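You operate a simulated robot arm through the tools that you are given. There is no shell and no other tool. Be economical: measure what you need, move in short steps, check, and stop when the job is done.

You run a simulated two-armed robot. Do the job below in one go: nothing can be reset, and whatever is moved stays where it is left.

## Task
Take the yellow parts box and put it on the yellow notebook. Put the purple parts box on the top of the brown cabinet. Put the green bearing from the top of the beige table on top of the yellow meter. Put the brown carton marked "M10 NUTS" from the top of the beige table on the top of the grey bench. Turn the depth dial to 10 mm. Put the blue hub from the top of the grey bench on the shelf of the grey bench and the red hub on the shelf over the orange cabinet. Any order will do.

It is judged by the outcome, as a careful person would: the job done as asked, and still so three seconds after it is handed in. It fails if anything else is knocked over, pushed out of place, dropped, spilled or broken.

## Robot
Two 7-joint arms with two-finger parallel grippers on one trunk, on a base that drives. Base frame: it is fixed to the floor where the robot stands at the start and does not move with it; the origin is under the middle of the robot, x ahead of it, y to its left, z up. Units: mm, degrees, N and s.
The left shoulder is at the start at [70, 177, 895], the right one opposite. With the tool pointing down near the work surface each hand reaches from about 100 to 720 mm from the robot's upright axis, wherever it stands, measured 20 degrees to its own side. Places, roughly: bearing [-1750, 750, 750]; brown carton [-2250, 750, 750]; depth dial [-3800, 400, 900]; hub [-4000, 750, 750]; purple parts box [500, -250, 500]; shelf of the grey bench [-3900, 600, 200]; shelf over the orange cabinet (82x19 cm) [-6200, 3920, 1400]; top of the brown cabinet [-600, -1900, 1000]; top of the grey bench [-3900, 600, 800]; yellow meter (8x13x4 cm) [-2200, 800, 800]; yellow notebook [750, 2500, 1000]; yellow parts box [500, 250, 500]. Payload 3.43 kg a hand.
The TCP of each hand is the grasp point between the finger pads, 30 mm short of the fingertips. In the tool frame z runs along the fingers and y along their closing line. Largest opening 94 mm; finger width 28, thickness 10; the body of the gripper, 50 by 96 mm, starts 55 mm behind the TCP.
Orientation is told as [roll, pitch, yaw] about the base's x, y, z axes, in that order, counted from this pose: with the fingers straight down and closing along the base's y, the tool's x points along the base's -x, its y along +y and its z along -z.

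## Interface
- The arms move only by the tool step_arm. It takes "left_series", "right_series" or both (then of equal length, played together; a hand with none holds still); each is a list of rows, each an object (a shift or turn left out is 0, a gripper value left out holds the last) with "offset": the shift along the tool's x, y, z in mm, a list of three; "rotation": the turn, a rotation vector about the tool's x, y, z in degrees, a list of three; "gripper": the finger opening in mm, from 0 to 94. In form: [{"offset": [dx, dy, dz], "rotation": [wx, wy, wz], "gripper": gripper}, ...]. A call has 1 to 10 rows; each row shifts and turns the commanded pose from where the row before left it, along the tool's axes as they then stand. A row lasts 0.2 s, in which the tool goes at most 50 mm and 8.6 degrees; a call with a longer step from one row to the next is refused whole, and so is a gripper value outside its range. Where a pose cannot be reached the arm comes as near as it can. A force on the tool above 40 N (or 10 N above the force at the start of the call, whichever is more), or a blocked arm, ends the call early, and 0.2 s more pass. Each finger travels about 153 mm/s and halts on what it meets, pressing with about 34 N; the grip force reading is that of the motor and also rises with nothing between the fingers. The clock runs only during rows and for 0.2 s after the last one: add rows that do not move to give the fingers time. The reply holds the time, the measured pose of the TCP, the force on the tool along the base axes, the opening and the grip force, in the units named above and with some noise, with the torque about the TCP (base axes, N m) and any sound that the robot's microphone picked up, and new pictures: "views" is both (left out), scene, wrist or none (wrist: the cameras of the hands that moved).
- Cameras (640 x 400 px; columns grow to the right, rows downward): "scene" is now at [121.4, -9.8, 1184.7]; the picture's right is [-0.13, -0.99, 0.00], its down [-0.82, 0.11, -0.57] and it looks along [0.56, -0.08, -0.82] (base axes); focal length 294 px, centre (320, 200). "left" rides on the left gripper at [76, -14, -103] in its tool frame; the picture's right is [0.18, 0.98, 0.00], its down [-0.75, 0.14, -0.64] and it looks along [-0.63, 0.12, 0.77] (tool axes); focal length 243 px, centre (320, 200). "right" rides on the right gripper at [76, 14, -102] in its tool frame; the picture's right is [-0.18, 0.98, 0.00], its down [-0.75, -0.14, -0.64] and it looks along [-0.63, -0.12, 0.77] (tool axes); focal length 243 px, centre (320, 200). There is no depth. A picture from a camera that has moved, and an enlarged one, comes with that camera's place and axes in the base frame and with its lens.
- move_column(by): slides the trunk up (or, below 0, down) by that many mm; the arms and the scene camera ride with it, the base frame stays. It gives what a move gives, with no picture.
- drive_base(legs): drives the robot by 1 to 6 legs, each [ahead, turn to the left] in mm and degrees, along the robot's own axes; the way and the turn of a leg run together, so that a leg with both is an arc; at most 1500 mm and 180 degrees a leg. The arms and the cameras ride along, it lands a little off, and it stops where it bumps. It gives what a move gives, and a new picture of the scene camera.
- aim_head(pan, tilt): turns the head with the scene camera to pan (to the left, within 86 degrees either way) and tilt (down, from -29 to 69), counted from straight ahead of the robot. It gives what a move gives, and a new picture of the scene camera.
- inspect(camera, box): a new picture of the part [left, top, right, bottom] of that camera's present view, enlarged. The clock stands still meanwhile.
- finish_job(): hands the job in; it is judged then, once.

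Work in short steps. Places have to be worked out from the pictures, the camera data and where the tool is seen: move nearer, look again, correct. Check each grasp and each placing, and mend what went wrong. You have 196 turns and 260 pictures in all, those below and enlarged ones among them. Open the grippers and draw the arms clear of the work before you hand the job in, unless the task says otherwise; then end with one line.

The tools are called as name(argument=value, ...) on one line, values as JSON. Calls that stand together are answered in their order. step_arm: Moves the arms, as the interface text tells. Its arguments: {"type":"object","properties":{"left_series":{"type":"array","items":{"type":"object","properties":{"offset":{"type":"array","items":{"type":"number"}},"rotation":{"type":"array","items":{"type":"number"}},"gripper":{"type":"number"}}}},"right_series":{"type":"array","items":{"type":"object","properties":{"offset":{"type":"array","items":{"type":"number"}},"rotation":{"type":"array","items":{"type":"number"}},"gripper":{"type":"number"}}}},"views":{"type":"string","enum":["both","scene","wrist","none"]}},"required":[]} The other tools are called the same way: move_column (by) slides the trunk up or down; drive_base (legs) drives the base; aim_head (pan, tilt) turns the head that bears the scene camera; inspect (camera, box) takes an enlarged picture of a part of a camera's view; finish_job () hands the job in.

At the start:

```text
t: 0.0
left_tcp_pos: [382.4, 184.7, 807.6]
left_ee_rot: [0.0, -0.1, 0.1]
left_force: [0.2, 0.3, -0.1]
left_wrist_torque: [0.0, -0.01, 0.0]
left_width: 94.2
left_grip_force: 0.1
right_tcp_pos: [434.4, -232.8, 769.7]
right_ee_rot: [0.0, 0.0, 0.0]
right_force: [-0.1, -0.3, -0.4]
right_wrist_torque: [-0.03, 0.02, 0.0]
right_width: 94.1
right_grip_force: 0.1
trunk travel left (down, up): [-475.0, 365.0]
robot x, y, heading: [-1.6, 1.7, 0.0]
head pan, tilt: [-7.6, 55.5]
```

scene: 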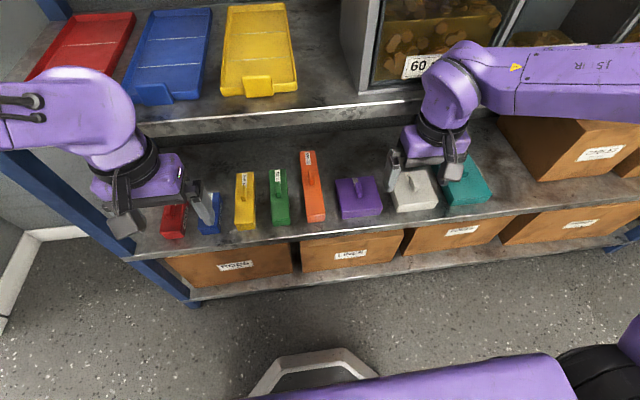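
right: 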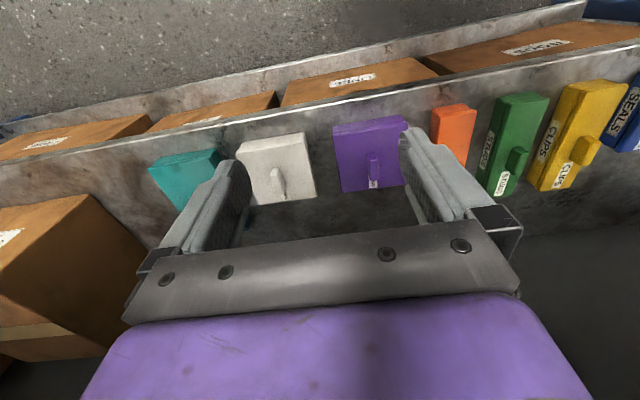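
left: 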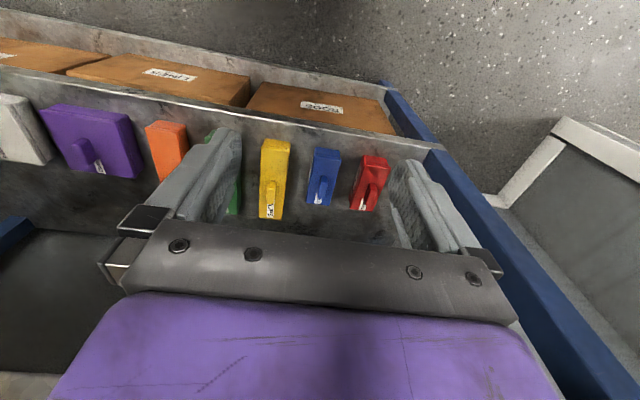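

The yellow box triangulates to about (612, 131, 514). I'll look more closely at the boxes and the shelf above them before moving.

inspect(camera="scene", box=[140, 100, 460, 300])

aim_head(pan=0, tilt=25)

```text
2.00 times, centred on (300, 200) of scene
camera zoom: at [121.4, -9.8, 1184.7], right [-0.13, -0.99, 0.0], down [-0.82, 0.11, -0.57], along [0.56, -0.08, -0.82], focal length 587 px, centre (360, 200)
```

zoom: 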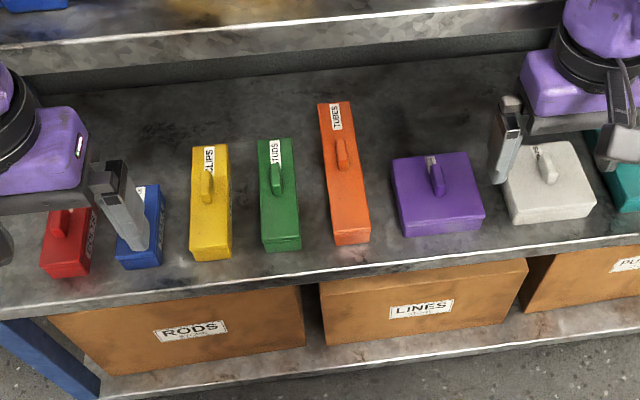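

```text
t: 0.9
left_tcp_pos: [382.1, 183.7, 807.2]
left_ee_rot: [0.0, 0.0, 0.0]
left_force: [-0.9, 0.3, 1.1]
left_wrist_torque: [0.02, 0.01, 0.02]
left_width: 94.3
left_grip_force: 0.1
right_tcp_pos: [433.1, -232.6, 769.7]
right_ee_rot: [0.0, -0.1, 0.1]
right_force: [-0.9, 0.2, 0.5]
right_wrist_torque: [0.02, -0.01, -0.01]
right_width: 93.9
right_grip_force: 0.1
trunk travel left (down, up): [-475.0, 365.0]
robot x, y, heading: [0.8, -0.0, -0.0]
head pan, tilt: [0.0, 25.0]
camera scene: at [142.6, -0.3, 1229.3], right [0.0, -1.0, 0.0], down [-0.42, 0.0, -0.91], along [0.91, 0.0, -0.42], focal length 294 px, centre (320, 200)
```

scene: 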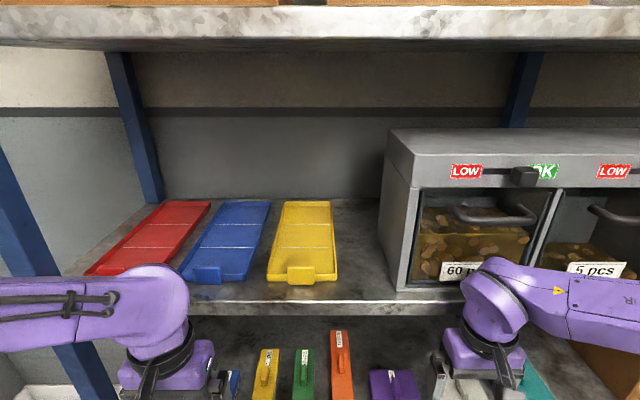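

There is a tray shelf somewhere above the boxes. I'll check the wrist views' corners to locate its front edge.

inspect(camera="right", box=[400, 60, 640, 400])

aim_head(pan=0, tilt=45)

```text
1.18 times, centred on (520, 230) of right
camera zoom: at [358.0, -219.0, 871.6], right [0.18, 0.98, 0.0], down [0.75, -0.14, 0.64], along [0.63, -0.12, -0.77], focal length 285 px, centre (85, 165)
```

zoom: 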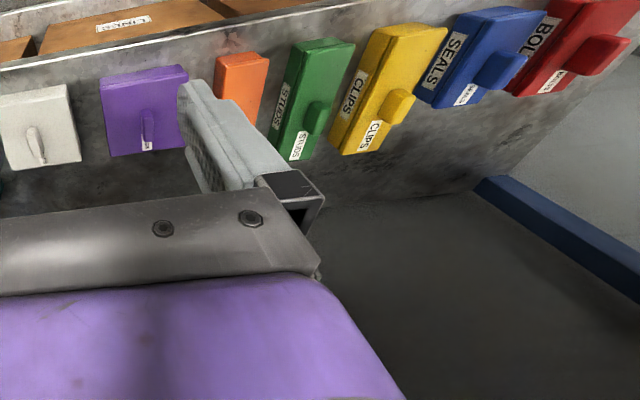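

```text
t: 1.8
left_tcp_pos: [381.7, 183.9, 806.7]
left_ee_rot: [0.0, 0.0, 0.0]
left_force: [0.5, 0.5, 0.0]
left_wrist_torque: [0.03, 0.01, -0.01]
left_width: 93.8
left_grip_force: 0.0
right_tcp_pos: [434.1, -232.4, 769.2]
right_ee_rot: [0.0, 0.0, 0.0]
right_force: [0.0, 0.1, -0.5]
right_wrist_torque: [-0.01, 0.01, 0.01]
right_width: 93.9
right_grip_force: 0.1
trunk travel left (down, up): [-475.0, 365.0]
robot x, y, heading: [1.4, -0.7, 0.1]
head pan, tilt: [0.0, 45.0]
camera scene: at [131.8, -0.2, 1198.8], right [0.0, -1.0, 0.0], down [-0.71, 0.0, -0.71], along [0.71, 0.0, -0.71], focal length 294 px, centre (320, 200)
```

scene: 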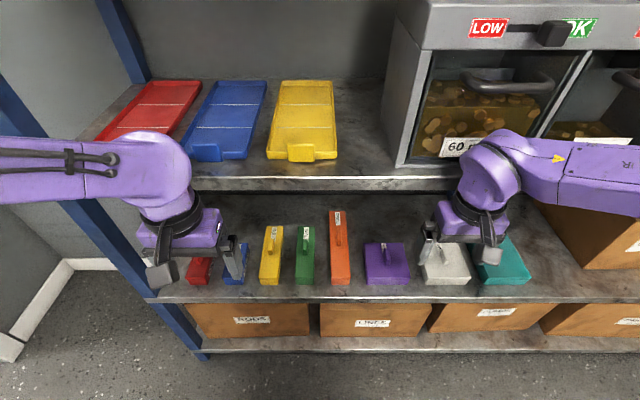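

The tray shelf looks to be about 370 mm above the box shelf, with front edges near x = 475. The handles come out at about (600, 128, 550) for yellow and (570, -177, 560) for purple. I'll line both hands up in y, lower them in front of the shelf and pitch them 45° forward.

step_arm(left_series=[{"offset": [0, -18.5, 39], "gripper": 60}, {"offset": [0, -18.5, 39]}, {"offset": [0, -18.5, 39]}, {"rotation": [0, -7.5, 0]}, {"rotation": [0, -7.5, 0]}, {"rotation": [0, -7.5, 0]}, {"rotation": [0, -7.5, 0]}, {"rotation": [0, -7.5, 0]}, {"rotation": [0, -7.5, 0]}], right_series=[{"offset": [17, 18.5, 26.5], "gripper": 60}, {"offset": [17, 18.5, 26.5]}, {"offset": [17, 18.5, 26.5]}, {"rotation": [0, -7.5, 0]}, {"rotation": [0, -7.5, 0]}, {"rotation": [0, -7.5, 0]}, {"rotation": [0, -7.5, 0]}, {"rotation": [0, -7.5, 0]}, {"rotation": [0, -7.5, 0]}])

```text
t: 3.8
left_tcp_pos: [405.5, 104.1, 693.9]
left_ee_rot: [-4.7, -42.0, 2.5]
left_force: [-0.2, -0.2, 0.7]
left_wrist_torque: [0.01, 0.0, 0.0]
left_width: 60.3
left_grip_force: 0.0
left hand out of reach, approached as far as the arm can: row 7, 8, 9
right_tcp_pos: [429.0, -160.3, 678.6]
right_ee_rot: [0.1, -45.0, -0.1]
right_force: [-0.3, 0.0, 0.2]
right_wrist_torque: [0.01, 0.0, 0.02]
right_width: 60.0
right_grip_force: 0.1
right hand out of reach, approached as far as the arm can: row 7, 8, 9
trunk travel left (down, up): [-475.0, 365.0]
robot x, y, heading: [1.8, -3.4, -0.1]
head pan, tilt: [0.0, 45.0]
camera scene: at [132.3, 0.1, 1198.7], right [0.0, -1.0, 0.0], down [-0.71, 0.0, -0.71], along [0.71, 0.0, -0.71], focal length 294 px, centre (320, 200)
camera right: at [303.2, -147.4, 697.5], right [0.13, 0.98, 0.13], down [0.08, -0.14, 0.99], along [0.99, -0.12, -0.1], focal length 243 px, centre (320, 200)
camera left: at [280.6, 91.1, 718.8], right [-0.13, 0.97, -0.18], down [0.13, 0.2, 0.97], along [0.98, 0.1, -0.15], focal length 243 px, centre (320, 200)
```

scene: 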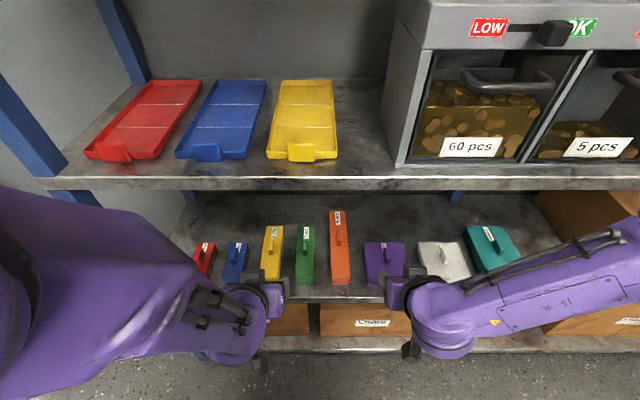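
right: 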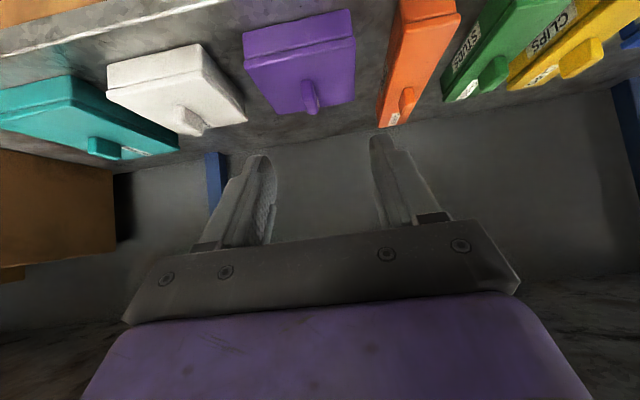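
left: 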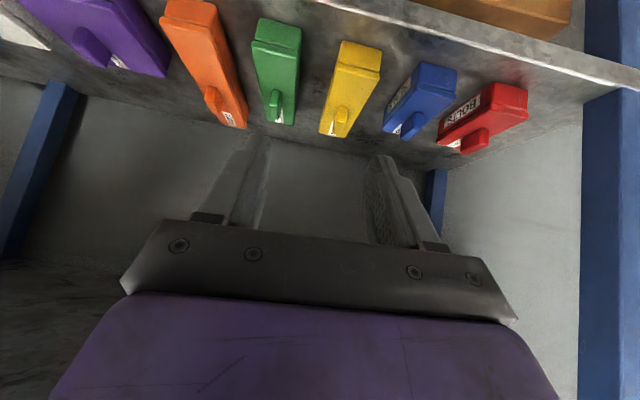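

Both hands only hit the near limit of their reach, and refined handle estimates agree: yellow (600, 128, 555), purple (570, -176, 552). I'll advance them forward and down above the boxes' front ends.

step_arm(left_series=[{"offset": [-15.5, 0, 40]}, {"offset": [-15.5, 0, 40]}, {"offset": [-15.5, 0, 40]}, {"offset": [-15.5, 0, 40]}, {}], right_series=[{"offset": [-12, 0, 33]}, {"offset": [-12, 0, 33]}, {"offset": [-12, 0, 33]}, {"offset": [-12, 0, 33]}, {}])

```text
t: 5.0
left_tcp_pos: [554.9, 110.4, 608.7]
left_ee_rot: [-3.3, -41.1, 2.5]
left_force: [-0.1, -0.3, -0.3]
left_wrist_torque: [0.0, 0.02, -0.01]
left_width: 60.0
left_grip_force: 0.1
right_tcp_pos: [556.6, -159.5, 618.5]
right_ee_rot: [0.0, -44.9, 0.1]
right_force: [0.5, -1.2, 1.0]
right_wrist_torque: [0.02, 0.01, 0.0]
right_width: 60.3
right_grip_force: 0.1
trunk travel left (down, up): [-475.0, 365.0]
robot x, y, heading: [-1.6, -2.9, 0.2]
head pan, tilt: [0.0, 45.0]
camera scene: at [130.9, -0.2, 1198.9], right [0.0, -1.0, 0.0], down [-0.71, 0.0, -0.71], along [0.71, 0.0, -0.71], focal length 294 px, centre (320, 200)
camera right: at [430.0, -146.4, 637.1], right [0.13, 0.98, 0.13], down [0.08, -0.14, 0.99], along [0.99, -0.12, -0.1], focal length 243 px, centre (320, 200)
camera left: at [431.0, 94.7, 635.4], right [-0.14, 0.98, -0.16], down [0.14, 0.18, 0.97], along [0.98, 0.12, -0.17], focal length 243 px, centre (320, 200)
```

scene: 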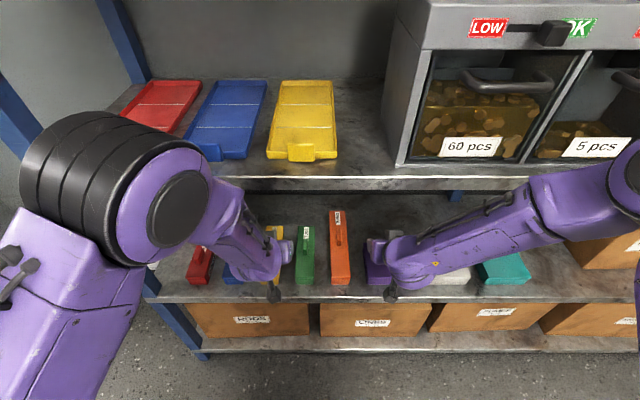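
right: 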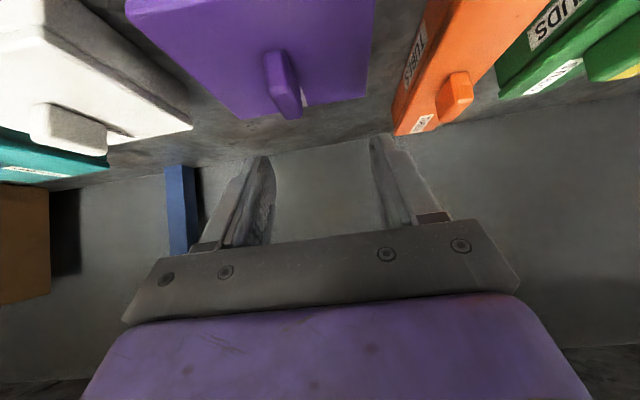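
left: 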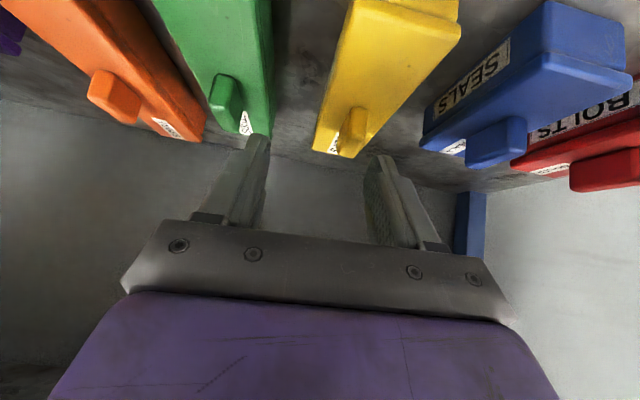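

The commanded pose follows the measured one. I'll level the left hand and align it with the yellow handle, and centre the right hand over the purple handle at y = -176.

step_arm(left_series=[{"rotation": [-1.6, -3.9, 1.9]}, {"offset": [-17, 19, 21]}, {}], right_series=[{"offset": [0, -16.5, 0]}, {"offset": [10, 0, 10]}, {}], views="wrist")

inspect(camera="left", box=[220, 0, 460, 200])

inspect(camera="right", box=[200, 0, 440, 200])

```text
t: 5.8
left_tcp_pos: [578.9, 124.5, 603.0]
left_ee_rot: [1.6, -45.0, -2.2]
left_force: [-0.4, -1.1, 0.0]
left_wrist_torque: [-0.03, -0.01, 0.01]
left_width: 59.9
left_grip_force: 0.0
right_tcp_pos: [555.6, -176.5, 605.2]
right_ee_rot: [0.0, -45.1, -0.1]
right_force: [0.0, -0.6, -0.2]
right_wrist_torque: [0.03, -0.01, 0.0]
right_width: 59.9
right_grip_force: 0.1
trunk travel left (down, up): [-475.0, 365.0]
robot x, y, heading: [-4.4, -0.6, 0.1]
head pan, tilt: [0.0, 45.0]
camera right: at [430.0, -163.9, 623.2], right [0.13, 0.98, 0.13], down [0.08, -0.14, 0.99], along [0.99, -0.12, -0.1], focal length 243 px, centre (320, 200)
camera left: at [453.1, 110.6, 620.1], right [-0.11, 0.99, -0.11], down [0.08, 0.12, 0.99], along [0.99, 0.1, -0.09], focal length 243 px, centre (320, 200)
```

right: 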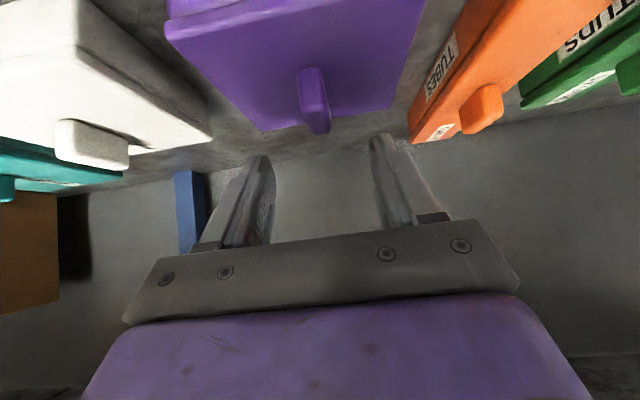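
left: 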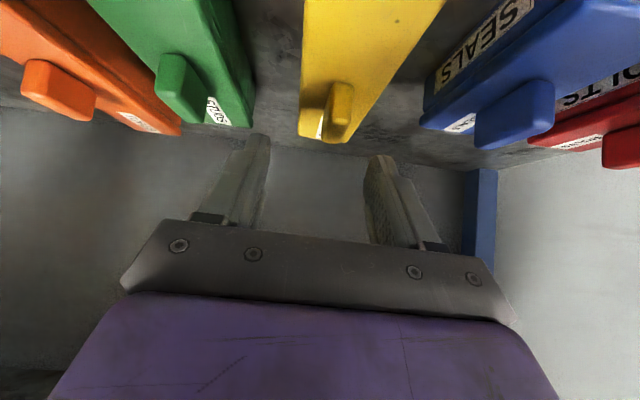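

```text
2.00 times, centred on (340, 100) of left
camera zoom: at [453.1, 110.6, 620.1], right [-0.11, 0.99, -0.11], down [0.08, 0.12, 0.99], along [0.99, 0.1, -0.09], focal length 485 px, centre (280, 400)
```

zoom: 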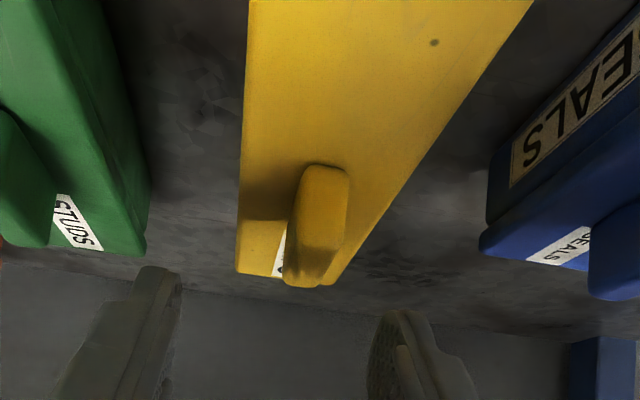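

```text
2.00 times, centred on (320, 100) of right
camera zoom: at [430.0, -163.9, 623.2], right [0.13, 0.98, 0.13], down [0.08, -0.14, 0.99], along [0.99, -0.12, -0.1], focal length 485 px, centre (320, 400)
```

zoom: 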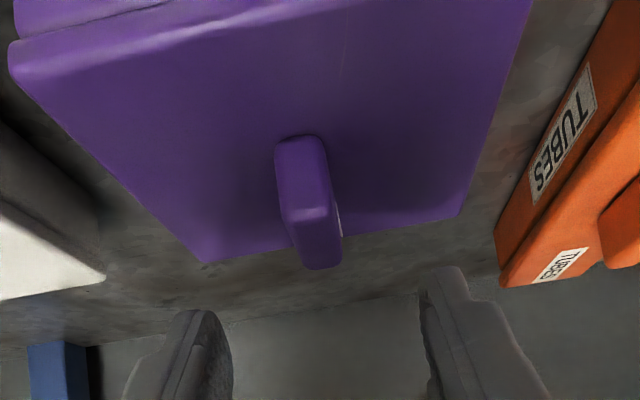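

The handles span roughly x 580–619, z 543–563 (yellow) and x 556–597, z 537–559 (purple). I'll descend so the finger pads straddle them just above the lids, then view.

step_arm(left_series=[{"rotation": [0, 0, -1.5]}, {"offset": [5, 5, 7]}, {"offset": [6, 0, 7]}, {"offset": [5, 0, 6]}, {}], right_series=[{}, {"offset": [8, 0, 9]}, {"offset": [8, 0, 9]}, {"offset": [7, 0, 8]}, {}], views="wrist")

```text
t: 7.0
left_tcp_pos: [583.6, 131.8, 578.6]
left_ee_rot: [-0.1, -45.3, 0.2]
left_force: [-0.4, 0.3, -0.3]
left_wrist_torque: [0.0, 0.01, 0.01]
left_width: 60.3
left_grip_force: 0.1
right_tcp_pos: [558.9, -177.3, 571.3]
right_ee_rot: [-0.2, -45.1, 0.0]
right_force: [0.5, 1.3, 3.4]
right_wrist_torque: [0.04, -0.07, 0.05]
right_width: 59.9
right_grip_force: 0.0
trunk travel left (down, up): [-475.0, 365.0]
robot x, y, heading: [3.1, 0.9, 0.0]
head pan, tilt: [0.0, 45.0]
camera right: at [432.8, -163.8, 589.5], right [0.13, 0.98, 0.13], down [0.08, -0.14, 0.99], along [0.99, -0.12, -0.09], focal length 243 px, centre (320, 200)
camera left: at [458.2, 115.5, 595.8], right [-0.13, 0.98, -0.13], down [0.08, 0.14, 0.99], along [0.99, 0.12, -0.09], focal length 243 px, centre (320, 200)
```

right: 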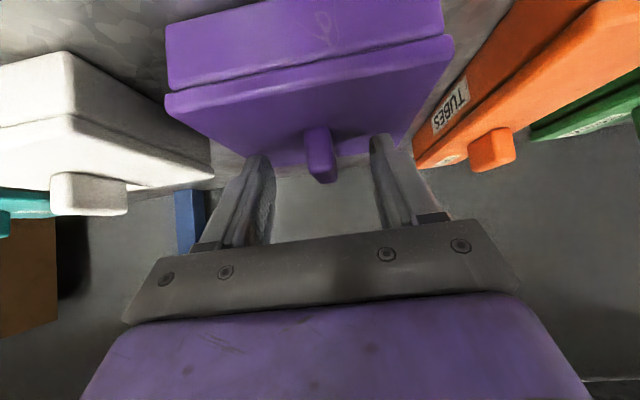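
left: 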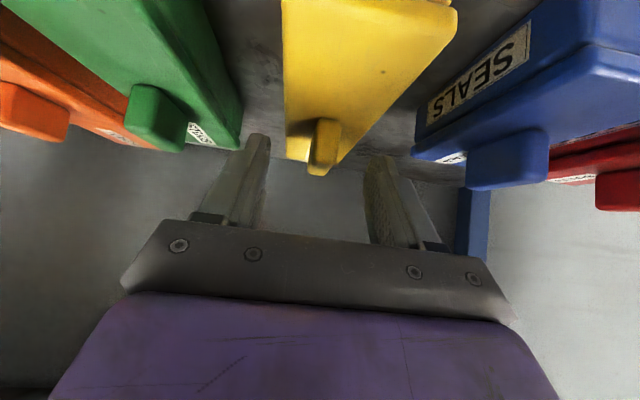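

The right fingers straddle the purple handle with a light touch. The left should go about 4 mm lower, then I'll close both.

step_arm(left_series=[{"offset": [3, 1, 3]}, {"gripper": 0}, {}, {}, {}], right_series=[{}, {"gripper": 0}, {}, {}, {}], views="wrist")

```text
t: 8.2
left_tcp_pos: [581.9, 131.3, 573.1]
left_ee_rot: [0.0, -45.2, 0.3]
left_force: [-1.6, -0.5, 0.8]
left_wrist_torque: [-0.01, -0.1, -0.06]
left_width: 13.7
left_grip_force: 34.3
right_tcp_pos: [557.9, -177.6, 571.8]
right_ee_rot: [0.0, -45.0, 0.0]
right_force: [-3.8, 1.3, 6.8]
right_wrist_torque: [0.03, 0.22, 0.03]
right_width: 17.8
right_grip_force: 34.1
trunk travel left (down, up): [-475.0, 365.0]
robot x, y, heading: [-0.4, 3.3, 0.2]
head pan, tilt: [0.0, 45.0]
camera right: at [432.1, -163.9, 589.6], right [0.13, 0.98, 0.13], down [0.08, -0.14, 0.99], along [0.99, -0.12, -0.1], focal length 243 px, centre (320, 200)
camera left: at [457.5, 116.2, 591.6], right [-0.13, 0.98, -0.13], down [0.08, 0.14, 0.99], along [0.99, 0.12, -0.09], focal length 243 px, centre (320, 200)
```

right: 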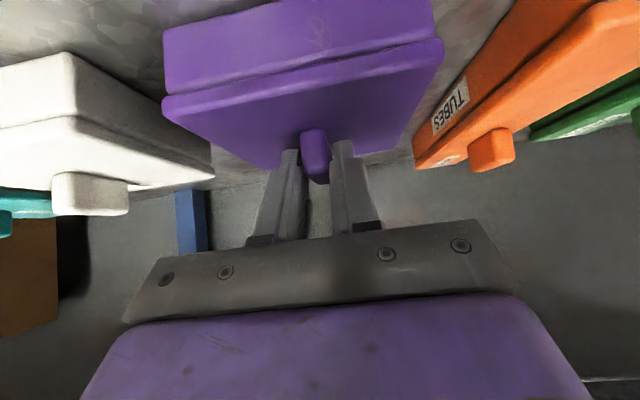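
left: 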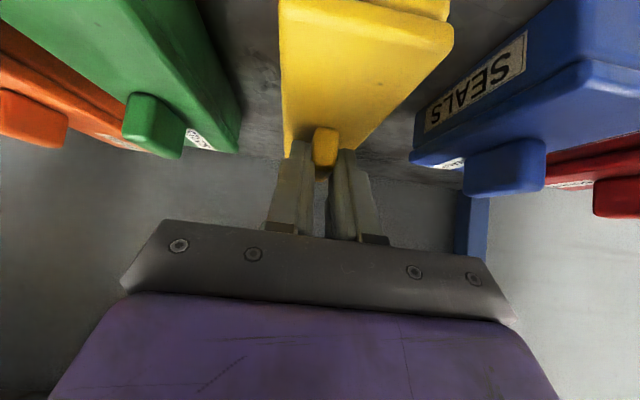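

Both handles are gripped (13.7 and 17.8 mm widths). I'll lift 40 mm gently and check.

step_arm(left_series=[{"offset": [-7, 0, -7]}, {"offset": [-7, 0, -7]}, {"offset": [-7, 0, -7]}, {"offset": [-7, 0, -7]}, {}], right_series=[{"offset": [-7, 0, -7]}, {"offset": [-7, 0, -7]}, {"offset": [-7, 0, -7]}, {"offset": [-7, 0, -7]}, {}])

```text
t: 9.4
left_tcp_pos: [583.4, 132.0, 612.7]
left_ee_rot: [-0.2, -45.0, 0.2]
left_force: [-0.3, -0.1, -1.8]
left_wrist_torque: [-0.01, 0.05, 0.0]
left_width: 13.7
left_grip_force: 33.6
right_tcp_pos: [559.4, -177.1, 608.2]
right_ee_rot: [0.0, -44.9, 0.0]
right_force: [0.0, -0.5, -3.2]
right_wrist_torque: [-0.02, 0.04, 0.0]
right_width: 17.8
right_grip_force: 33.7
trunk travel left (down, up): [-475.0, 365.0]
robot x, y, heading: [-0.5, 2.0, 0.0]
head pan, tilt: [0.0, 45.0]
camera scene: at [132.6, -0.4, 1198.6], right [0.0, -1.0, 0.0], down [-0.71, 0.0, -0.71], along [0.71, 0.0, -0.71], focal length 294 px, centre (320, 200)
camera right: at [432.8, -163.9, 627.6], right [0.13, 0.98, 0.13], down [0.08, -0.14, 0.99], along [0.99, -0.12, -0.1], focal length 243 px, centre (320, 200)
camera left: at [458.4, 116.0, 630.2], right [-0.13, 0.98, -0.13], down [0.08, 0.14, 0.99], along [0.99, 0.12, -0.09], focal length 243 px, centre (320, 200)
```

scene: 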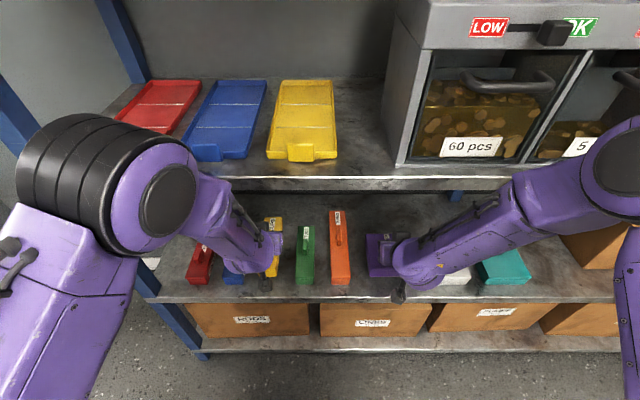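
right: 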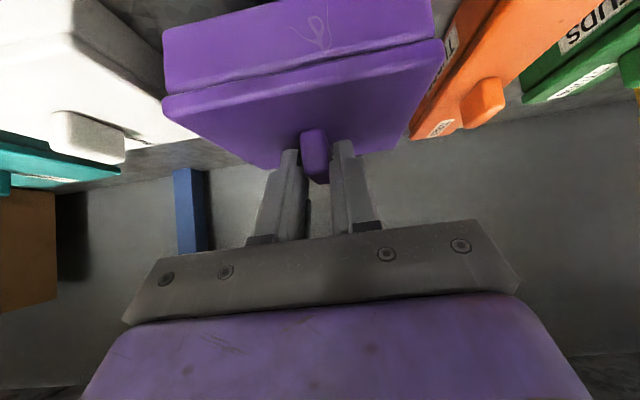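
left: 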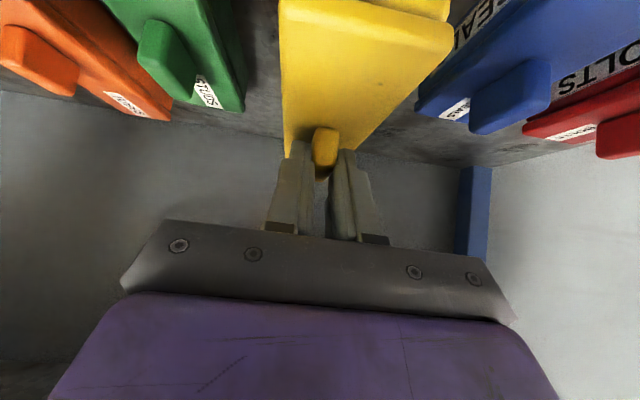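

Both boxes hold level. I'll lift slightly more and back the base out 500 mm.

step_arm(left_series=[{"offset": [-10, 0, -10]}, {"offset": [-10, 0, -10]}, {}], right_series=[{"offset": [-10, 0, -10]}, {"offset": [-10, 0, -10]}, {}], views="none")

drive_base(legs=[[-500, 0]])

aim_head(pan=80, tilt=15)

aim_head(pan=-80, tilt=15)

```text
t: 10.2
left_tcp_pos: [583.7, 130.5, 639.4]
left_ee_rot: [-0.1, -45.0, 0.2]
left_force: [-0.5, -0.2, -3.0]
left_wrist_torque: [-0.05, 0.03, -0.01]
left_width: 13.6
left_grip_force: 34.0
right_tcp_pos: [559.1, -177.5, 638.2]
right_ee_rot: [0.1, -44.9, 0.0]
right_force: [-0.1, 0.0, -2.0]
right_wrist_torque: [-0.03, -0.02, 0.02]
right_width: 17.9
right_grip_force: 34.0
trunk travel left (down, up): [-475.0, 365.0]
robot x, y, heading: [-1.7, 0.5, -0.4]
head pan, tilt: [0.0, 45.0]
```

```text
t: 13.1
left_tcp_pos: [91.4, 129.4, 640.1]
left_ee_rot: [-0.1, -45.0, 0.0]
left_force: [-0.2, -0.3, -1.3]
left_wrist_torque: [0.03, 0.02, -0.01]
left_width: 13.7
left_grip_force: 34.3
right_tcp_pos: [66.4, -177.7, 636.9]
right_ee_rot: [0.0, -44.9, -0.3]
right_force: [-0.7, -0.4, -2.6]
right_wrist_torque: [0.01, 0.02, -0.02]
right_width: 17.7
right_grip_force: 34.1
trunk travel left (down, up): [-475.0, 365.0]
robot x, y, heading: [-491.4, 3.8, -0.4]
head pan, tilt: [0.0, 45.0]
camera scene: at [-360.4, 0.2, 1198.8], right [0.0, -1.0, 0.0], down [-0.71, 0.0, -0.71], along [0.71, 0.0, -0.71], focal length 294 px, centre (320, 200)
```

scene: 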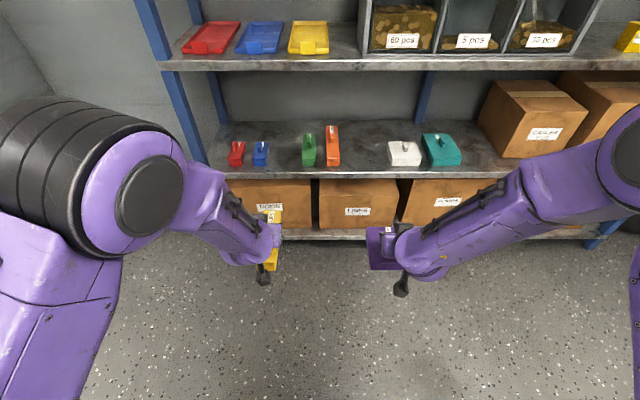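

```text
t: 14.6
left_tcp_pos: [92.4, 130.1, 638.9]
left_ee_rot: [-0.1, -45.1, 0.1]
left_force: [0.3, -0.2, -2.4]
left_wrist_torque: [-0.01, 0.02, 0.01]
left_width: 13.8
left_grip_force: 33.9
right_tcp_pos: [66.2, -177.8, 637.4]
right_ee_rot: [0.0, -45.0, -0.2]
right_force: [0.9, -0.5, -2.0]
right_wrist_torque: [0.02, 0.04, 0.01]
right_width: 17.8
right_grip_force: 34.2
trunk travel left (down, up): [-475.0, 365.0]
robot x, y, heading: [-490.5, -0.9, -0.4]
head pan, tilt: [80.0, 15.0]
camera scene: at [-424.4, 92.4, 1245.5], right [0.98, -0.18, 0.0], down [-0.05, -0.25, -0.97], along [0.17, 0.95, -0.26], focal length 294 px, centre (320, 200)
```

scene: 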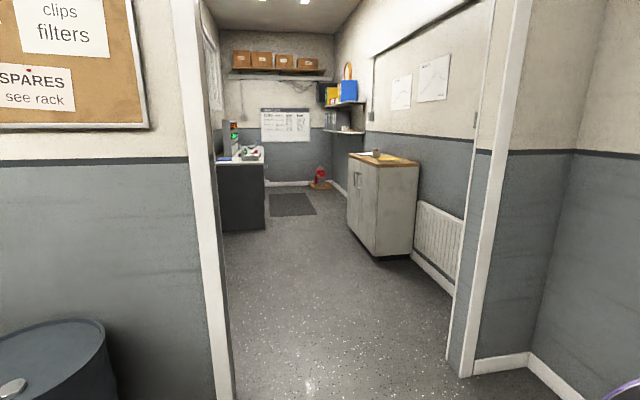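

```text
t: 17.1
left_tcp_pos: [92.1, 128.9, 639.2]
left_ee_rot: [-0.2, -45.1, 0.1]
left_force: [0.4, 0.4, -2.2]
left_wrist_torque: [0.03, 0.02, 0.02]
left_width: 13.6
left_grip_force: 34.2
right_tcp_pos: [66.7, -179.2, 638.1]
right_ee_rot: [0.0, -45.0, -0.2]
right_force: [0.2, -0.6, -1.7]
right_wrist_torque: [0.0, 0.04, 0.01]
right_width: 17.9
right_grip_force: 34.1
trunk travel left (down, up): [-475.0, 365.0]
robot x, y, heading: [-490.8, 2.1, -0.5]
head pan, tilt: [-80.0, 15.0]
camera scene: at [-425.2, -91.6, 1245.5], right [-0.99, -0.17, 0.0], down [-0.04, 0.26, -0.97], along [0.16, -0.95, -0.26], focal length 294 px, centre (320, 200)
```

scene: 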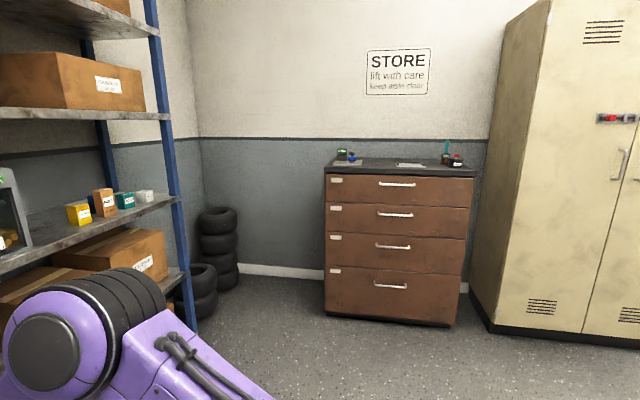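

Through the doorway on the left is the cabinet with the wooden top, which should hold the notebook. On the right is the brown drawer cabinet. I'll turn right 90° and raise the trunk to look at its top.

drive_base(legs=[[0, -90], [300, 0]])

move_column(by=365)

aim_head(pan=0, tilt=35)

```text
t: 22.9
left_tcp_pos: [-335.0, -877.5, 638.6]
left_ee_rot: [-0.1, -45.1, -88.1]
left_force: [-0.5, 0.8, -0.9]
left_wrist_torque: [0.04, -0.01, -0.03]
left_width: 13.5
left_grip_force: 34.0
right_tcp_pos: [-644.9, -861.1, 637.9]
right_ee_rot: [0.0, -44.9, -88.3]
right_force: [-0.2, -0.2, -2.2]
right_wrist_torque: [0.02, 0.02, 0.02]
right_width: 17.8
right_grip_force: 34.1
trunk travel left (down, up): [-475.0, 365.0]
robot x, y, heading: [-484.7, -296.2, -88.3]
head pan, tilt: [-80.0, 15.0]
camera scene: at [-573.7, -367.7, 1245.5], right [-0.2, 0.98, 0.0], down [0.25, 0.05, -0.97], along [-0.95, -0.2, -0.26], focal length 294 px, centre (320, 200)
```

scene: 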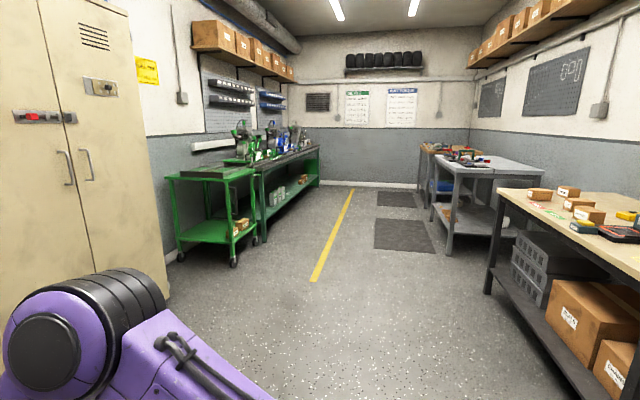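

```text
t: 26.4
left_tcp_pos: [-333.9, -877.1, 1003.9]
left_ee_rot: [-0.2, -45.1, -88.0]
left_force: [-0.3, -0.3, -1.4]
left_wrist_torque: [0.03, 0.0, 0.03]
left_width: 13.7
left_grip_force: 33.6
right_tcp_pos: [-644.7, -861.3, 1002.5]
right_ee_rot: [0.0, -44.9, -88.3]
right_force: [0.2, 0.4, -2.5]
right_wrist_torque: [0.03, 0.0, 0.02]
right_width: 17.6
right_grip_force: 33.9
trunk travel left (down, up): [-840.0, 0.0]
robot x, y, heading: [-487.2, -293.4, -88.1]
head pan, tilt: [-80.0, 15.0]
```

```text
t: 27.9
left_tcp_pos: [-335.7, -877.7, 1004.0]
left_ee_rot: [-0.1, -45.1, -88.1]
left_force: [0.6, 0.9, -2.1]
left_wrist_torque: [0.06, -0.01, 0.0]
left_width: 13.5
left_grip_force: 33.6
right_tcp_pos: [-644.6, -860.9, 1002.4]
right_ee_rot: [-0.1, -44.9, -88.3]
right_force: [0.1, 1.1, -2.7]
right_wrist_torque: [0.02, 0.02, 0.0]
right_width: 17.7
right_grip_force: 34.0
trunk travel left (down, up): [-840.0, 0.0]
robot x, y, heading: [-483.5, -298.2, -88.4]
head pan, tilt: [0.0, 35.0]
camera scene: at [-479.7, -436.1, 1578.5], right [-1.0, -0.03, 0.0], down [-0.02, 0.57, -0.82], along [0.02, -0.82, -0.57], focal length 294 px, centre (320, 200)
```

scene: 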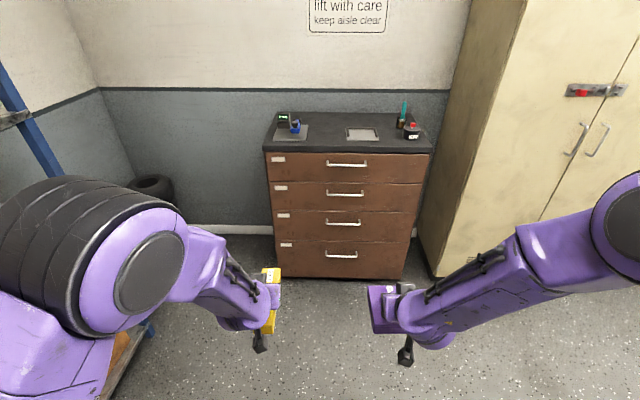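

The brown cabinet top spans roughly x −970…−200, y −1660…−2180. There's a clear gap between the scale pad and the tray, around x = −486, y = −1790. I'll raise both hands 150 mm and drive nearer.

step_arm(left_series=[{"offset": [-26.5, 0, -26.5]}, {"offset": [-26.5, 0, -26.5]}, {"offset": [-26.5, 0, -26.5]}, {"offset": [-26.5, 0, -26.5]}, {}], right_series=[{"offset": [-26.5, 0, -26.5]}, {"offset": [-26.5, 0, -26.5]}, {"offset": [-26.5, 0, -26.5]}, {"offset": [-26.5, 0, -26.5]}, {}], views="none")

drive_base(legs=[[0, 10], [650, 0], [0, -11.5]])

aim_head(pan=0, tilt=45)

```text
t: 29.1
left_tcp_pos: [-333.5, -878.3, 1153.1]
left_ee_rot: [0.0, -45.0, -88.3]
left_force: [-0.8, -0.1, -1.5]
left_wrist_torque: [0.02, 0.01, 0.01]
left_width: 13.6
left_grip_force: 34.6
right_tcp_pos: [-645.4, -863.4, 1153.1]
right_ee_rot: [0.0, -44.8, -88.4]
right_force: [-0.5, 0.0, -2.4]
right_wrist_torque: [0.04, -0.04, 0.0]
right_width: 18.0
right_grip_force: 33.9
trunk travel left (down, up): [-840.0, 0.0]
robot x, y, heading: [-485.6, -291.1, -88.6]
head pan, tilt: [0.0, 35.0]
```

```text
t: 34.2
left_tcp_pos: [-223.8, -1522.8, 1152.3]
left_ee_rot: [-0.3, -45.1, -90.1]
left_force: [0.5, -0.7, -2.0]
left_wrist_torque: [0.05, 0.01, 0.02]
left_width: 13.4
left_grip_force: 34.2
right_tcp_pos: [-535.8, -1495.7, 1152.2]
right_ee_rot: [0.0, -44.9, -90.3]
right_force: [1.0, -0.2, -1.8]
right_wrist_torque: [0.01, 0.01, -0.01]
right_width: 17.8
right_grip_force: 33.9
trunk travel left (down, up): [-840.0, 0.0]
robot x, y, heading: [-354.3, -935.6, -90.6]
head pan, tilt: [0.0, 35.0]
camera scene: at [-354.4, -1075.5, 1578.4], right [-1.0, 0.01, 0.0], down [0.0, 0.57, -0.82], along [-0.01, -0.82, -0.57], focal length 294 px, centre (320, 200)
```

scene: 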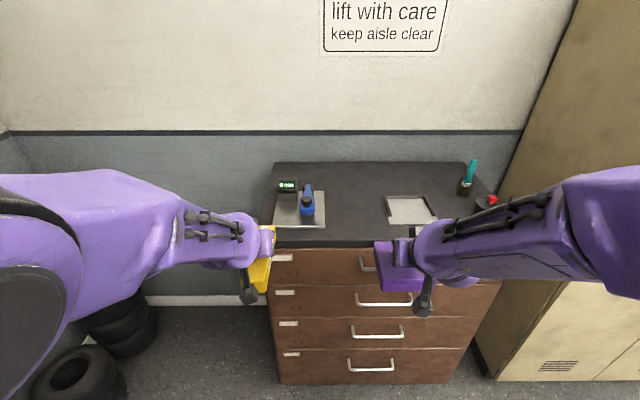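

```text
t: 34.9
left_tcp_pos: [-225.7, -1522.6, 1153.0]
left_ee_rot: [0.0, -45.1, -90.2]
left_force: [0.7, -0.4, -1.9]
left_wrist_torque: [0.01, 0.0, 0.0]
left_width: 13.4
left_grip_force: 34.1
right_tcp_pos: [-536.4, -1493.5, 1154.1]
right_ee_rot: [0.1, -44.9, -90.5]
right_force: [-0.5, 0.0, -2.9]
right_wrist_torque: [0.02, 0.03, 0.03]
right_width: 18.0
right_grip_force: 33.8
trunk travel left (down, up): [-840.0, 0.0]
robot x, y, heading: [-357.5, -936.6, -90.2]
head pan, tilt: [0.0, 45.0]
camera scene: at [-356.0, -1068.1, 1563.7], right [-1.0, 0.01, 0.0], down [0.01, 0.71, -0.71], along [0.0, -0.71, -0.71], focal length 294 px, centre (320, 200)
```

scene: 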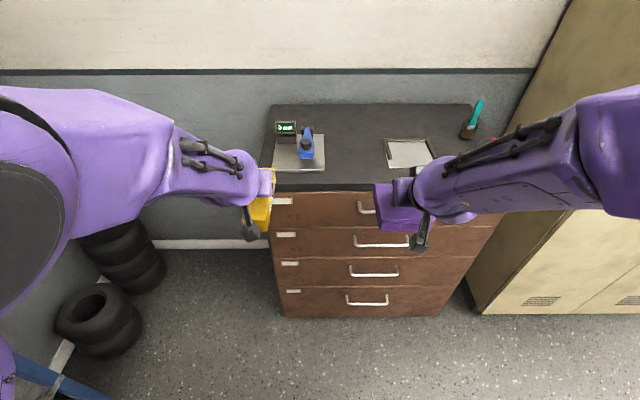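

The gap centre is near x = −468, y = −1775. I'll drive 120 mm ahead, then bring the right hand forward and inward over the gap.

drive_base(legs=[[120, 0]])

step_arm(right_series=[{"offset": [0, 35, 0]}, {"offset": [0, 33, 0]}, {"offset": [-25, 0, 25]}, {"offset": [-25, 0, 25]}, {"offset": [-25, 0, 25]}, {"offset": [-20, 0, 20]}, {}])

```text
t: 36.2
left_tcp_pos: [-226.6, -1639.4, 1154.1]
left_ee_rot: [-0.1, -45.1, -90.2]
left_force: [-0.2, 0.6, -2.1]
left_wrist_torque: [0.01, 0.0, 0.02]
left_width: 13.5
left_grip_force: 33.6
right_tcp_pos: [-537.4, -1613.2, 1154.6]
right_ee_rot: [0.0, -45.1, -90.4]
right_force: [-0.5, 0.9, -2.4]
right_wrist_torque: [0.02, 0.01, -0.01]
right_width: 17.7
right_grip_force: 34.2
trunk travel left (down, up): [-840.0, 0.0]
robot x, y, heading: [-356.0, -1055.1, -90.5]
head pan, tilt: [0.0, 45.0]
camera scene: at [-356.2, -1184.6, 1564.0], right [-1.0, 0.01, 0.0], down [0.0, 0.71, -0.71], along [0.0, -0.71, -0.71], focal length 294 px, centre (320, 200)
```

scene: 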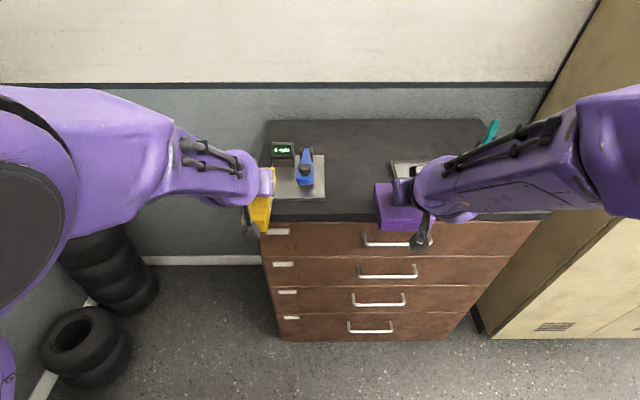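

```text
t: 37.8
left_tcp_pos: [-226.0, -1640.2, 1153.8]
left_ee_rot: [-0.1, -45.0, -90.2]
left_force: [-0.2, -0.4, -1.7]
left_wrist_torque: [0.02, 0.06, 0.0]
left_width: 13.7
left_grip_force: 34.3
right_tcp_pos: [-494.1, -1753.5, 1162.2]
right_ee_rot: [3.9, -45.0, -95.4]
right_force: [0.5, 0.3, -2.0]
right_wrist_torque: [0.05, 0.01, -0.04]
right_width: 17.8
right_grip_force: 33.1
right hand out of reach, approached as far as the arm can: row 2
trunk travel left (down, up): [-840.0, 0.0]
robot x, y, heading: [-353.8, -1056.6, -90.5]
head pan, tilt: [0.0, 45.0]
camera scene: at [-355.4, -1187.2, 1563.7], right [-1.0, 0.01, 0.0], down [0.0, 0.71, -0.71], along [-0.01, -0.71, -0.71], focal length 294 px, centre (320, 200)
camera right: at [-474.5, -1628.1, 1182.0], right [0.97, -0.17, 0.18], down [-0.19, -0.07, 0.98], along [-0.16, -0.98, -0.1], focal length 243 px, centre (320, 200)
```

scene: 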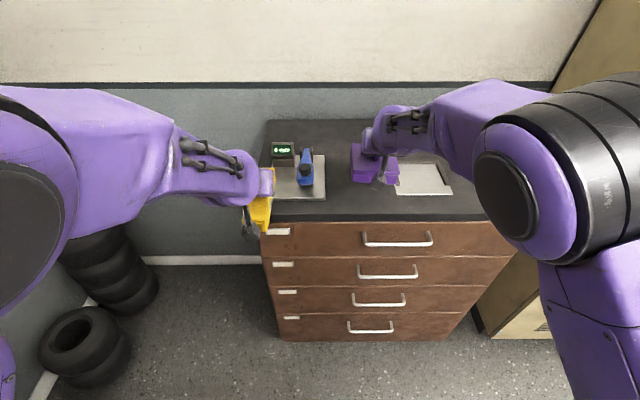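
right: 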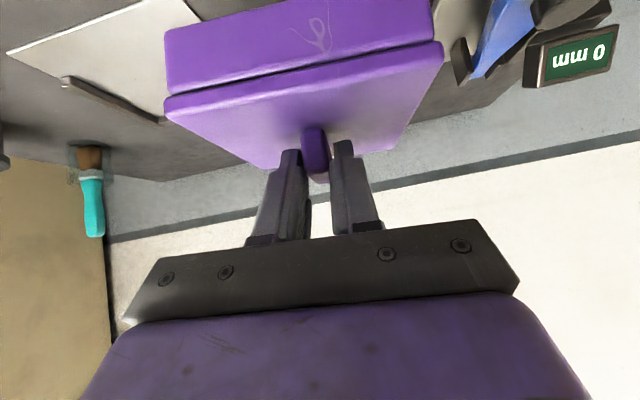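

The box is nearly over the gap. I'll undo the small twist, shift 24 mm left, lower by 60 mm and view.

step_arm(right_series=[{"rotation": [0.4, 0, -3.5]}, {"offset": [-3, 24, 3]}, {}, {"offset": [14.6, 0, 14.6]}, {"offset": [14.6, 0, 14.6]}, {"offset": [14.6, 0, 14.6]}, {}])

```text
t: 39.4
left_tcp_pos: [-226.3, -1641.3, 1152.3]
left_ee_rot: [-0.1, -45.2, -90.3]
left_force: [-1.0, -0.2, -2.3]
left_wrist_torque: [0.01, 0.01, -0.01]
left_width: 13.8
left_grip_force: 33.7
right_tcp_pos: [-467.2, -1754.1, 1091.7]
right_ee_rot: [-2.0, -44.8, -88.2]
right_force: [-0.3, -0.1, -1.6]
right_wrist_torque: [0.05, 0.01, 0.03]
right_width: 17.7
right_grip_force: 34.0
trunk travel left (down, up): [-840.0, 0.0]
robot x, y, heading: [-354.5, -1058.6, -90.5]
head pan, tilt: [0.0, 45.0]
camera scene: at [-356.3, -1187.8, 1563.7], right [-1.0, 0.01, 0.0], down [0.01, 0.71, -0.71], along [0.0, -0.71, -0.71], focal length 294 px, centre (320, 200)
camera right: at [-453.4, -1629.1, 1110.0], right [0.99, -0.12, 0.11], down [-0.12, -0.08, 0.99], along [-0.11, -0.99, -0.1], focal length 243 px, centre (320, 200)
```

scene: 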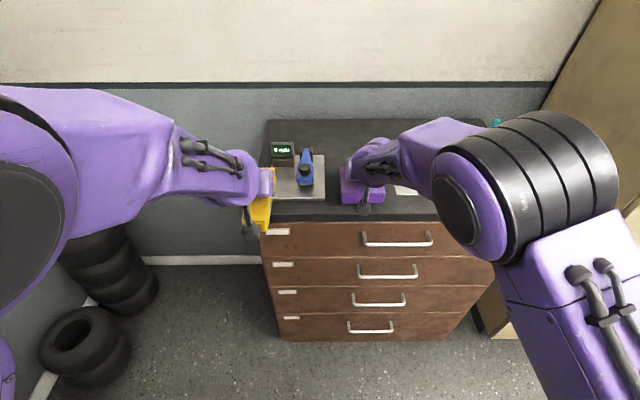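
right: 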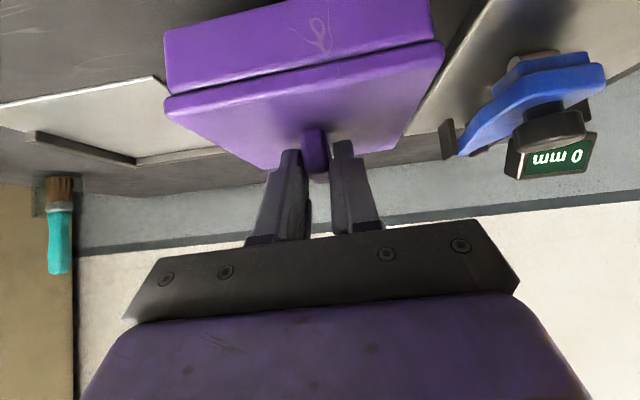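

The box is over the gap. I'll inspect its clearance and trim the last 2° of tilt.

step_arm(right_series=[{"rotation": [0, 0, 1.4]}, {}], views="none")

inspect(camera="scene", box=[250, 100, 450, 225])

```text
t: 40.0
left_tcp_pos: [-226.3, -1641.5, 1154.6]
left_ee_rot: [-0.2, -45.2, -90.0]
left_force: [0.1, 0.2, -2.5]
left_wrist_torque: [0.05, -0.01, 0.02]
left_width: 13.5
left_grip_force: 34.3
right_tcp_pos: [-468.3, -1755.2, 1089.7]
right_ee_rot: [-0.9, -44.6, -90.0]
right_force: [-0.5, 0.8, -2.2]
right_wrist_torque: [0.01, 0.0, 0.02]
right_width: 17.7
right_grip_force: 33.9
trunk travel left (down, up): [-840.0, 0.0]
robot x, y, heading: [-354.8, -1055.5, -90.5]
head pan, tilt: [0.0, 45.0]
```

```text
3.20 times, centred on (350, 162) of scene
camera zoom: at [-356.1, -1187.8, 1563.7], right [-1.0, 0.01, 0.0], down [0.0, 0.71, -0.71], along [0.0, -0.71, -0.71], focal length 940 px, centre (224, 320)
```

zoom: 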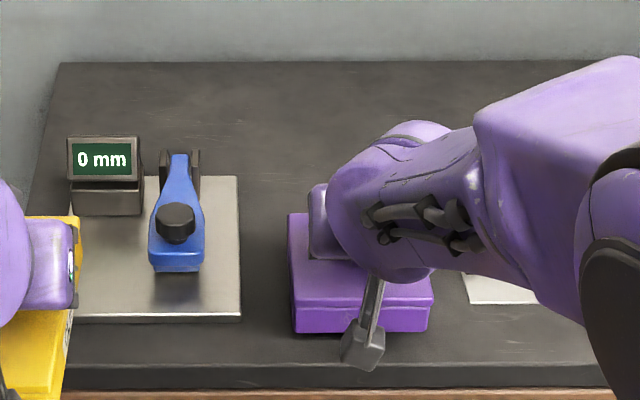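

Clear of the pad and the tray. I'll lower in small steps, watching the force.

step_arm(right_series=[{"offset": [2, 0, 2]}, {"offset": [2, 0, 2]}, {"offset": [2, 0, 2]}, {}], views="none")

```text
t: 41.0
left_tcp_pos: [-225.3, -1641.4, 1153.3]
left_ee_rot: [-0.1, -45.1, -90.2]
left_force: [0.4, 0.8, -2.2]
left_wrist_torque: [0.0, 0.01, -0.02]
left_width: 13.7
left_grip_force: 33.9
right_tcp_pos: [-464.8, -1756.4, 1084.8]
right_ee_rot: [-0.7, -44.9, -89.8]
right_force: [-0.5, 0.6, -3.5]
right_wrist_torque: [0.03, 0.01, -0.05]
right_width: 18.2
right_grip_force: 33.5
trunk travel left (down, up): [-840.0, 0.0]
robot x, y, heading: [-357.7, -1053.9, -90.6]
head pan, tilt: [0.0, 45.0]
```

step_arm(right_series=[{"offset": [1.5, 0, 1.5]}, {"offset": [1.5, 0, 1.5]}, {}], views="none")

inspect(camera="scene", box=[300, 130, 420, 210])

```text
t: 41.8
left_tcp_pos: [-226.3, -1642.2, 1153.3]
left_ee_rot: [-0.1, -45.1, -90.2]
left_force: [-0.2, -0.3, -1.5]
left_wrist_torque: [0.02, 0.02, 0.02]
left_width: 13.6
left_grip_force: 34.4
right_tcp_pos: [-465.2, -1755.1, 1079.1]
right_ee_rot: [-1.1, -44.8, -89.6]
right_force: [0.8, 0.1, -2.0]
right_wrist_torque: [0.06, 0.03, 0.01]
right_width: 17.8
right_grip_force: 34.1
trunk travel left (down, up): [-840.0, 0.0]
robot x, y, heading: [-354.3, -1056.8, -90.3]
head pan, tilt: [0.0, 45.0]
```

```text
5.00 times, centred on (360, 170) of scene
camera zoom: at [-356.0, -1187.8, 1563.7], right [-1.0, 0.01, 0.0], down [0.0, 0.71, -0.71], along [0.0, -0.71, -0.71], focal length 1468 px, centre (120, 350)
```

zoom: 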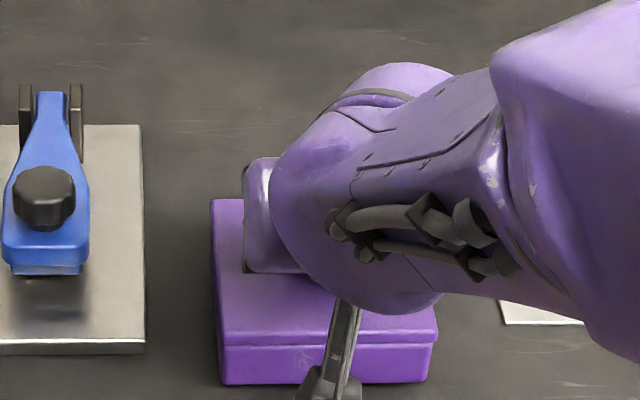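

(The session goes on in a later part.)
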